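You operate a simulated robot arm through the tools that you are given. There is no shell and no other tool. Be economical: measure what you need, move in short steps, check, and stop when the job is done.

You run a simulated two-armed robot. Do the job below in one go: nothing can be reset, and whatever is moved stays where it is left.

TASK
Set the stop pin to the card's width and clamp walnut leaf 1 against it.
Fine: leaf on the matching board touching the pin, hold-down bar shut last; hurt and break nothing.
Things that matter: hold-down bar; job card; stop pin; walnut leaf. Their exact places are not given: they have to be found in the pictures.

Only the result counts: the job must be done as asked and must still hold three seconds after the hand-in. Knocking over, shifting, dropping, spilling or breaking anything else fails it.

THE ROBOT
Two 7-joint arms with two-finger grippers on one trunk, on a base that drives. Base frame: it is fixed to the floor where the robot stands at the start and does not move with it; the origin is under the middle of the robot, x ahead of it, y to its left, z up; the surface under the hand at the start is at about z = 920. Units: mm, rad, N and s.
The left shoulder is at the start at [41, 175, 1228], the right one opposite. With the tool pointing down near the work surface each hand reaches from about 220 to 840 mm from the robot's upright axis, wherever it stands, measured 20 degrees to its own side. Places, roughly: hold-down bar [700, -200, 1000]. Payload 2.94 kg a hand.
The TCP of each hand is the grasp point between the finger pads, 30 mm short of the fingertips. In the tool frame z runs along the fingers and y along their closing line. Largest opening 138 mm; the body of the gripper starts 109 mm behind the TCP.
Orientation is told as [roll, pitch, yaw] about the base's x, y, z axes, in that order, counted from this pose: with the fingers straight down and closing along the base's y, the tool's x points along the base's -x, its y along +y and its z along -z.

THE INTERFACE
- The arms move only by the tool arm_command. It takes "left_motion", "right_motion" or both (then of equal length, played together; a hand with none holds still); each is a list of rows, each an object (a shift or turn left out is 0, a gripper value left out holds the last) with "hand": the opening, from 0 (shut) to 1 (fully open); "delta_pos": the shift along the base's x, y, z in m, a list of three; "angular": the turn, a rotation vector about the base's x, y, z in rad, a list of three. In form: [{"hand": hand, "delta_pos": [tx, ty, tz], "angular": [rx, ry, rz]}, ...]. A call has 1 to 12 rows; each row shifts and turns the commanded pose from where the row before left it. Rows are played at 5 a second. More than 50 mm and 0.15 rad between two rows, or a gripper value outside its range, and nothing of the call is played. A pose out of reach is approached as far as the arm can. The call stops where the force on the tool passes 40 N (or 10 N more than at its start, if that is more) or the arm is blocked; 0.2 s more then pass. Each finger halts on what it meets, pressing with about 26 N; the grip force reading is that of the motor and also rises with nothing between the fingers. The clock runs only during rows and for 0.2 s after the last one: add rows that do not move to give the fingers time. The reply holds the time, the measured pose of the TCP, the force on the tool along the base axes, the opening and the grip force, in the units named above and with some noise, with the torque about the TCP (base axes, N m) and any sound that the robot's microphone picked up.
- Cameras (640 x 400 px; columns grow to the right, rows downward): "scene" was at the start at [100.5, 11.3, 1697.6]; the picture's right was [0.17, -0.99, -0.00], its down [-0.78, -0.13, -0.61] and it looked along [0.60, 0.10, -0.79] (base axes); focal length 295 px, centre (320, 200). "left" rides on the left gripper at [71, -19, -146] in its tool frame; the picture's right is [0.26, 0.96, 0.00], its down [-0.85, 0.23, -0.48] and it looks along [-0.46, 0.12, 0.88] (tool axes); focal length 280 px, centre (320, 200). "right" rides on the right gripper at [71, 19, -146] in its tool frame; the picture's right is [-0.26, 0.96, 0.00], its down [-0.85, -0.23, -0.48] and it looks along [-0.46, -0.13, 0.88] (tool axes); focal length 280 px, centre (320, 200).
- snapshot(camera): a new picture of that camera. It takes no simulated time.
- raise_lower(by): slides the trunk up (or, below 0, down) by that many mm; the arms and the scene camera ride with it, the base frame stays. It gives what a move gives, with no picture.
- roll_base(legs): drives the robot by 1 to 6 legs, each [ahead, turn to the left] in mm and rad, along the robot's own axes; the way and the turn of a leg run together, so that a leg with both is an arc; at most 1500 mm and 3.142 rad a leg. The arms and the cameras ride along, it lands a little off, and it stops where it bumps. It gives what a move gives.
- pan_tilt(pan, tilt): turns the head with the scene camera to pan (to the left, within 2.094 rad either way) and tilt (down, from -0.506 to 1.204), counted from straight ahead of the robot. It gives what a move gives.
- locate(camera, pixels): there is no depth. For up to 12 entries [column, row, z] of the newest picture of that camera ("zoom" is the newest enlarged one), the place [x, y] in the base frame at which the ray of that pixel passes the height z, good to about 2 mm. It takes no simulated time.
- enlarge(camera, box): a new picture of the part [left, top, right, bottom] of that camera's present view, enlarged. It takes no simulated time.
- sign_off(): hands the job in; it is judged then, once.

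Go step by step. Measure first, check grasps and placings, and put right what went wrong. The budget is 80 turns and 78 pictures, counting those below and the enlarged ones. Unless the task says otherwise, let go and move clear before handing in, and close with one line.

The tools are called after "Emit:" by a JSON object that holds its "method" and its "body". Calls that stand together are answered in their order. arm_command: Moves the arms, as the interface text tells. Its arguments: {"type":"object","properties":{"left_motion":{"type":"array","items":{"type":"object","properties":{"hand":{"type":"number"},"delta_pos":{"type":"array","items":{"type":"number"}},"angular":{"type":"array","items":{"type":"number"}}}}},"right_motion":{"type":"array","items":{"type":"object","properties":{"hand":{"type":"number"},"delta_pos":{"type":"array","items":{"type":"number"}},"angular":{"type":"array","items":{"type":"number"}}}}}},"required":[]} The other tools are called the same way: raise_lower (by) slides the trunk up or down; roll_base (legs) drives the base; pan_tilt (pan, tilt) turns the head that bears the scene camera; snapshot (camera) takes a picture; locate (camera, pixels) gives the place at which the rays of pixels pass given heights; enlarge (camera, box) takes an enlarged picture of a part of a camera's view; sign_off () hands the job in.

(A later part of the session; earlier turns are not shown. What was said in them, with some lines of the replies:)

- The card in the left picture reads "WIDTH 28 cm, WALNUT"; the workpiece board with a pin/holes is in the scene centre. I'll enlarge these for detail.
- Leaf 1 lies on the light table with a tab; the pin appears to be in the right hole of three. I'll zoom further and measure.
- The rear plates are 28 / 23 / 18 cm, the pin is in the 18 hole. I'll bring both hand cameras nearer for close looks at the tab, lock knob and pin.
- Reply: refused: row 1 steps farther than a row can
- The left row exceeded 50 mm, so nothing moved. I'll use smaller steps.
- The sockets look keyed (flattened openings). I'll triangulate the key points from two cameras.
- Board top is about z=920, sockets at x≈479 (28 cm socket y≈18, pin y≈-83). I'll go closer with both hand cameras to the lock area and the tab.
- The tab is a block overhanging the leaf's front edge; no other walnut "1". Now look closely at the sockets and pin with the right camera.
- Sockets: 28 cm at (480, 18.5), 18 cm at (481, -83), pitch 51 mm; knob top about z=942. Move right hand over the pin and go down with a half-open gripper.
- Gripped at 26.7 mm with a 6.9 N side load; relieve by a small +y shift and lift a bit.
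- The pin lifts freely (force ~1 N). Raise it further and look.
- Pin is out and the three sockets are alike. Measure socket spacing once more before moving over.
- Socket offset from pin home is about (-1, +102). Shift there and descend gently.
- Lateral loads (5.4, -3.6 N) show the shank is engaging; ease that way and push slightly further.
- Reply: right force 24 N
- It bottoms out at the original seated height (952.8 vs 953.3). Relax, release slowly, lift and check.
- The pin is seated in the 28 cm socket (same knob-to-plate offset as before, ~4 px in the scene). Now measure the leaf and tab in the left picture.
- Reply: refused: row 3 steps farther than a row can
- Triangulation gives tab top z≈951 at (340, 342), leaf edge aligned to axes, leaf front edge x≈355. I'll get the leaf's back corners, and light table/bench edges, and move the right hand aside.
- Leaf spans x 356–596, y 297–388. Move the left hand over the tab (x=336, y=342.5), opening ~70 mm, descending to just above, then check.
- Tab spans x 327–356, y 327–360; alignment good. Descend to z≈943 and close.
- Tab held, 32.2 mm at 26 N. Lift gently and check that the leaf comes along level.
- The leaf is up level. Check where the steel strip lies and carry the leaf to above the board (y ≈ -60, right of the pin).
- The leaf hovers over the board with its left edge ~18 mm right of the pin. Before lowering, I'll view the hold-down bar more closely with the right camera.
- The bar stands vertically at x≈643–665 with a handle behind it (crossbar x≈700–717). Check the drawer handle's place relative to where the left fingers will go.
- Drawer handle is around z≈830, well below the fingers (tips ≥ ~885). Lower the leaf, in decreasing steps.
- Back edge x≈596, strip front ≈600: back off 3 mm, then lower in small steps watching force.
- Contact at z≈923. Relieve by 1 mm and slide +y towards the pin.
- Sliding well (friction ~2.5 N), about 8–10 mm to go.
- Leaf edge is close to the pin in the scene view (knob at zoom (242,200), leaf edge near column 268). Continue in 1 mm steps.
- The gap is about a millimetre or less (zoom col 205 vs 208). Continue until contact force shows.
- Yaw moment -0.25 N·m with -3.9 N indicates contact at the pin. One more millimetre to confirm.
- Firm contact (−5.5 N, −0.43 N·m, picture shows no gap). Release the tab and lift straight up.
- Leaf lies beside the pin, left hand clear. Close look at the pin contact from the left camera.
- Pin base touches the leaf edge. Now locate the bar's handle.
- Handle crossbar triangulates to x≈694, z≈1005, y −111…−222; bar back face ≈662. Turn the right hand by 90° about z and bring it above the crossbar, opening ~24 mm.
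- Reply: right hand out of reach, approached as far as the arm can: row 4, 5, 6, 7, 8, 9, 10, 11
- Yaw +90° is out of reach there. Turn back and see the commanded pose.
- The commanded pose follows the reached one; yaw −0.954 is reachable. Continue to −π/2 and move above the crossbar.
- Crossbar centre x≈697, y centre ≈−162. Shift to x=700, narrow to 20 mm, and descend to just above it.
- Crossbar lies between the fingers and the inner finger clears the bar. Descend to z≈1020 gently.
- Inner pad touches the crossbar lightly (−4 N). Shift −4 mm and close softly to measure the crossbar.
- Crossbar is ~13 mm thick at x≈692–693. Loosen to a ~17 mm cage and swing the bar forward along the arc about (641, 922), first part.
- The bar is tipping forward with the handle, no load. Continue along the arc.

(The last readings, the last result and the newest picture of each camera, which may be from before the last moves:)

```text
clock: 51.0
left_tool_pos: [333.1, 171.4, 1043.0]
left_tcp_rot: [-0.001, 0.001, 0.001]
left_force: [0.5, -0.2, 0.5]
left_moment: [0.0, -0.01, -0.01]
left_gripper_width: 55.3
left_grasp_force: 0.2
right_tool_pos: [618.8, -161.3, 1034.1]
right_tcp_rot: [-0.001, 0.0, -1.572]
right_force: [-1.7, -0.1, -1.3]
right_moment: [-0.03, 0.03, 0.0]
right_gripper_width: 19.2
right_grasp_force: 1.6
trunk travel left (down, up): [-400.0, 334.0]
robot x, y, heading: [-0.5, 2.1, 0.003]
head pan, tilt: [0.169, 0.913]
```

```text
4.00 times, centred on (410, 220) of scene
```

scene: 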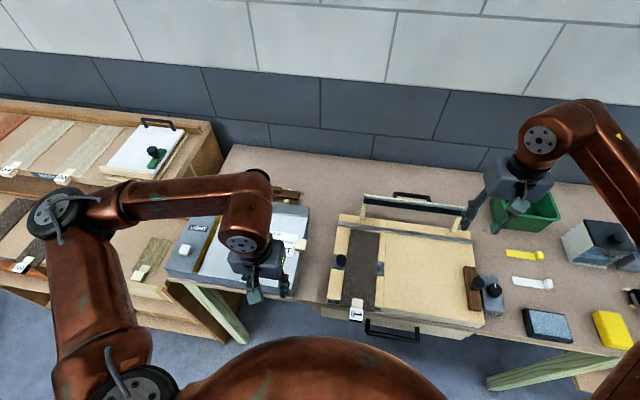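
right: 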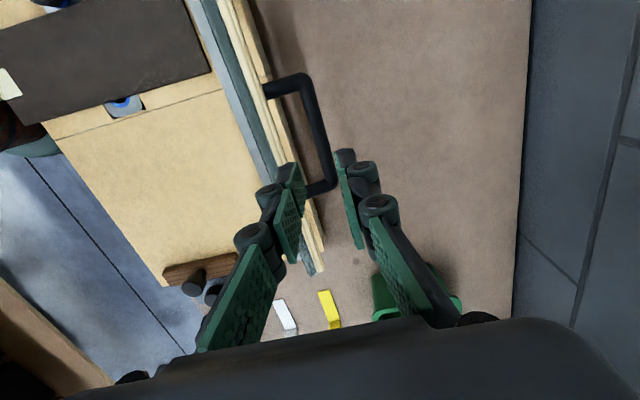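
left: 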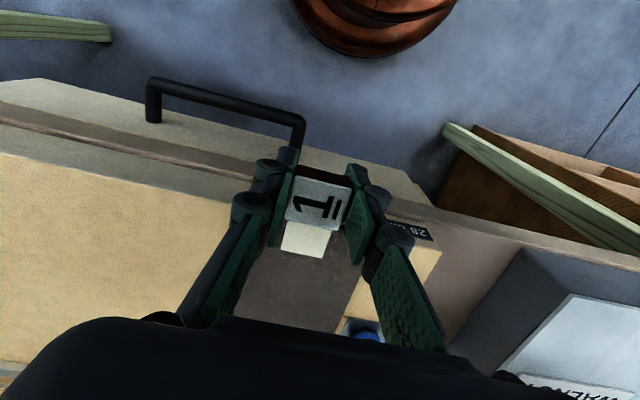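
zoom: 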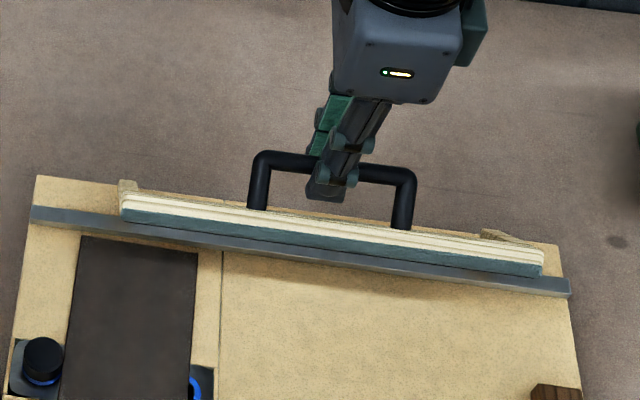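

The bar is past vertical and leaning lightly on the inner finger (−1.7 N). Keep following.

Emit:
{"method": "arm_command", "body": {"right_motion": [{"delta_pos": [-0.0083, 0, -0.0023]}, {"delta_pos": [-0.0081, 0, -0.003]}, {"delta_pos": [-0.0078, 0, -0.0037]}, {"delta_pos": [-0.0074, 0, -0.0044]}, {"delta_pos": [-0.007, 0, -0.005]}, {}]}}

Emit:
{"method": "enlarge", "body": {"camera": "scene", "box": [330, 190, 490, 290]}}

```text
clock: 52.4
left_tool_pos: [333.5, 173.4, 1042.2]
left_tcp_rot: [-0.001, 0.0, 0.001]
left_force: [-0.3, 0.0, 0.0]
left_moment: [0.03, 0.02, -0.01]
left_gripper_width: 55.2
left_grasp_force: 0.0
right_tool_pos: [578.5, -161.0, 1015.3]
right_tcp_rot: [0.002, -0.001, -1.572]
right_force: [-2.5, -0.8, -1.7]
right_moment: [0.0, 0.04, 0.05]
right_gripper_width: 19.6
right_grasp_force: 2.0
trunk travel left (down, up): [-400.0, 334.0]
robot x, y, heading: [-0.6, 0.1, -0.0]
head pan, tilt: [0.169, 0.913]
```

```text
4.00 times, centred on (410, 240) of scene
```

zoom: 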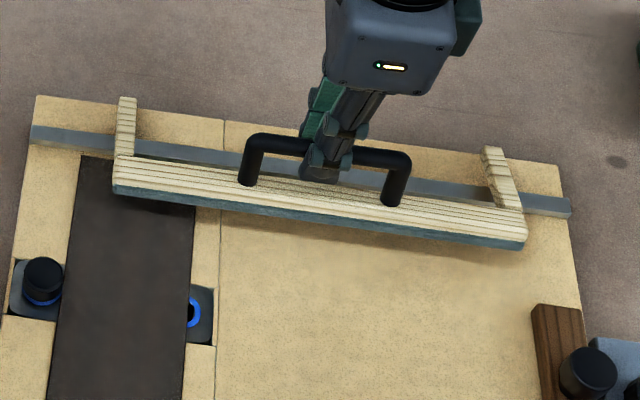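

Descending well over the leaf. Finish the arc.

Emit:
{"method": "arm_command", "body": {"right_motion": [{"delta_pos": [-0.0065, 0, -0.0056]}, {"delta_pos": [-0.006, 0, -0.0062]}, {"delta_pos": [-0.0055, 0, -0.0067]}, {"delta_pos": [-0.0049, 0, -0.0071]}, {"delta_pos": [-0.003, 0, -0.005]}, {}]}}

Emit:
{"method": "enlarge", "body": {"camera": "scene", "box": [330, 190, 490, 290]}}

```text
clock: 53.8
left_tool_pos: [334.5, 173.3, 1041.4]
left_tcp_rot: [0.001, 0.002, 0.0]
left_force: [-0.2, 0.4, -0.4]
left_moment: [0.0, -0.01, 0.01]
left_gripper_width: 55.3
left_grasp_force: 0.2
right_tool_pos: [554.6, -160.1, 986.5]
right_tcp_rot: [0.004, 0.001, -1.571]
right_force: [7.5, 0.1, 3.8]
right_moment: [0.0, -0.11, 0.09]
right_gripper_width: 22.0
right_grasp_force: 3.2
trunk travel left (down, up): [-400.0, 334.0]
robot x, y, heading: [0.8, -0.9, 0.003]
head pan, tilt: [0.169, 0.913]
```

```text
4.00 times, centred on (410, 240) of scene
```

zoom: 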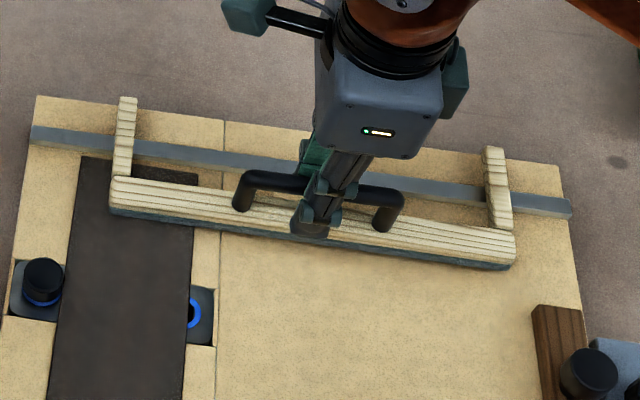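

Outer finger now pushes on the crossbar (+7.5 N): the bar has stopped, apparently shut. Back off, rise, close the fingers and press lightly on the handle top to confirm.

Emit:
{"method": "arm_command", "body": {"right_motion": [{"delta_pos": [0.005, 0, 0]}, {"delta_pos": [0, 0, 0.025]}, {"delta_pos": [0, 0, 0.03]}, {"hand": 0.0}, {}, {"delta_pos": [0, 0, -0.015]}, {"delta_pos": [0, 0, -0.006]}, {"delta_pos": [0, 0, -0.004]}, {}]}}

```text
clock: 55.8
left_tool_pos: [333.7, 173.2, 1042.5]
left_tcp_rot: [0.001, 0.001, 0.002]
left_force: [-0.7, -0.8, -0.1]
left_moment: [0.04, -0.01, 0.0]
left_gripper_width: 55.3
left_grasp_force: 0.0
right_tool_pos: [559.3, -160.2, 1015.4]
right_tcp_rot: [-0.001, -0.001, -1.572]
right_force: [-0.4, -0.6, -0.2]
right_moment: [-0.03, 0.02, -0.03]
right_gripper_width: 0.1
right_grasp_force: 26.4
trunk travel left (down, up): [-400.0, 334.0]
robot x, y, heading: [0.5, -2.0, 0.002]
head pan, tilt: [0.169, 0.913]
```

Emit:
{"method": "arm_command", "body": {"right_motion": [{"delta_pos": [0, 0, -0.003]}, {"delta_pos": [0, 0, -0.002]}, {"delta_pos": [0, 0, -0.002]}, {"delta_pos": [0, 0, -0.001]}, {}]}}

```text
clock: 57.0
left_tool_pos: [331.5, 171.3, 1042.7]
left_tcp_rot: [0.001, -0.001, 0.0]
left_force: [0.1, -0.5, 0.0]
left_moment: [0.02, 0.0, -0.01]
left_gripper_width: 55.3
left_grasp_force: 0.0
right_tool_pos: [559.0, -160.3, 1010.7]
right_tcp_rot: [0.007, 0.003, -1.572]
right_force: [5.0, -7.7, 36.1]
right_moment: [-0.64, -0.15, 0.18]
right_gripper_width: 6.3
right_grasp_force: 28.1
trunk travel left (down, up): [-400.0, 334.0]
robot x, y, heading: [-0.6, 2.8, 0.003]
head pan, tilt: [0.169, 0.913]
```

Firm stop under 36 N: the bar is shut. Lift off and move clear, then check.

Emit:
{"method": "arm_command", "body": {"right_motion": [{"delta_pos": [0, 0, 0.01]}, {"delta_pos": [0, 0, 0.04]}, {"delta_pos": [0, 0, 0.04]}, {"delta_pos": [0, -0.03, 0.03]}, {"delta_pos": [-0.02, -0.04, 0]}, {"delta_pos": [-0.02, -0.04, 0]}, {"delta_pos": [-0.02, -0.04, 0]}, {}]}}

Emit:
{"method": "enlarge", "body": {"camera": "scene", "box": [310, 190, 510, 330]}}

Emit:
{"method": "enlarge", "body": {"camera": "left", "box": [44, 150, 234, 270]}}

```text
clock: 58.8
left_tool_pos: [335.1, 172.1, 1041.8]
left_tcp_rot: [-0.002, 0.002, 0.0]
left_force: [-0.1, 0.6, 0.1]
left_moment: [-0.03, -0.01, -0.04]
left_gripper_width: 54.9
left_grasp_force: 0.0
right_tool_pos: [500.6, -308.7, 1127.6]
right_tcp_rot: [0.001, 0.001, -1.568]
right_force: [0.1, 0.6, 0.1]
right_moment: [-0.06, 0.0, -0.01]
right_gripper_width: 0.0
right_grasp_force: 28.6
trunk travel left (down, up): [-400.0, 334.0]
robot x, y, heading: [1.9, -2.9, 0.006]
head pan, tilt: [0.169, 0.913]
```

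```text
2.86 times, centred on (410, 260) of scene
```

zoom: 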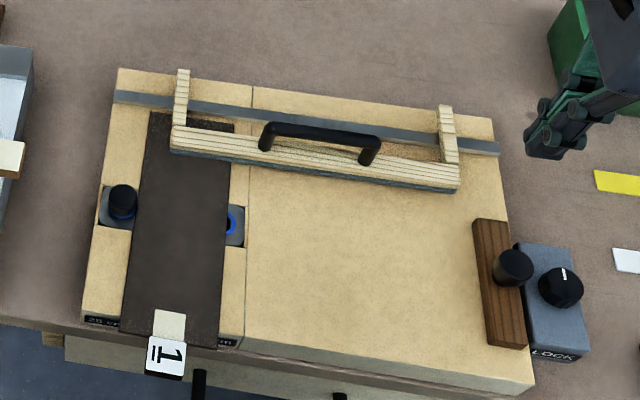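

```text
3.33 times, centred on (139, 210) of left
```

zoom: 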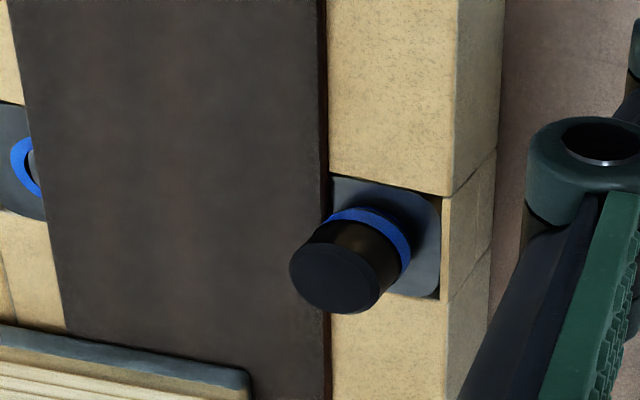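

The bar lies flat over the leaf, the leaf edge is still against the pin in the 28 cm socket, and both hands are clear. I'm handing it in.

Emit:
{"method": "sign_off", "body": {}}

```text
The job is handed in.
```

The stop pin is in the 28 cm socket. Walnut leaf 1 is on the matching board against the pin, with the hold-down bar shut last over it, and I saw nothing else moved or damaged.
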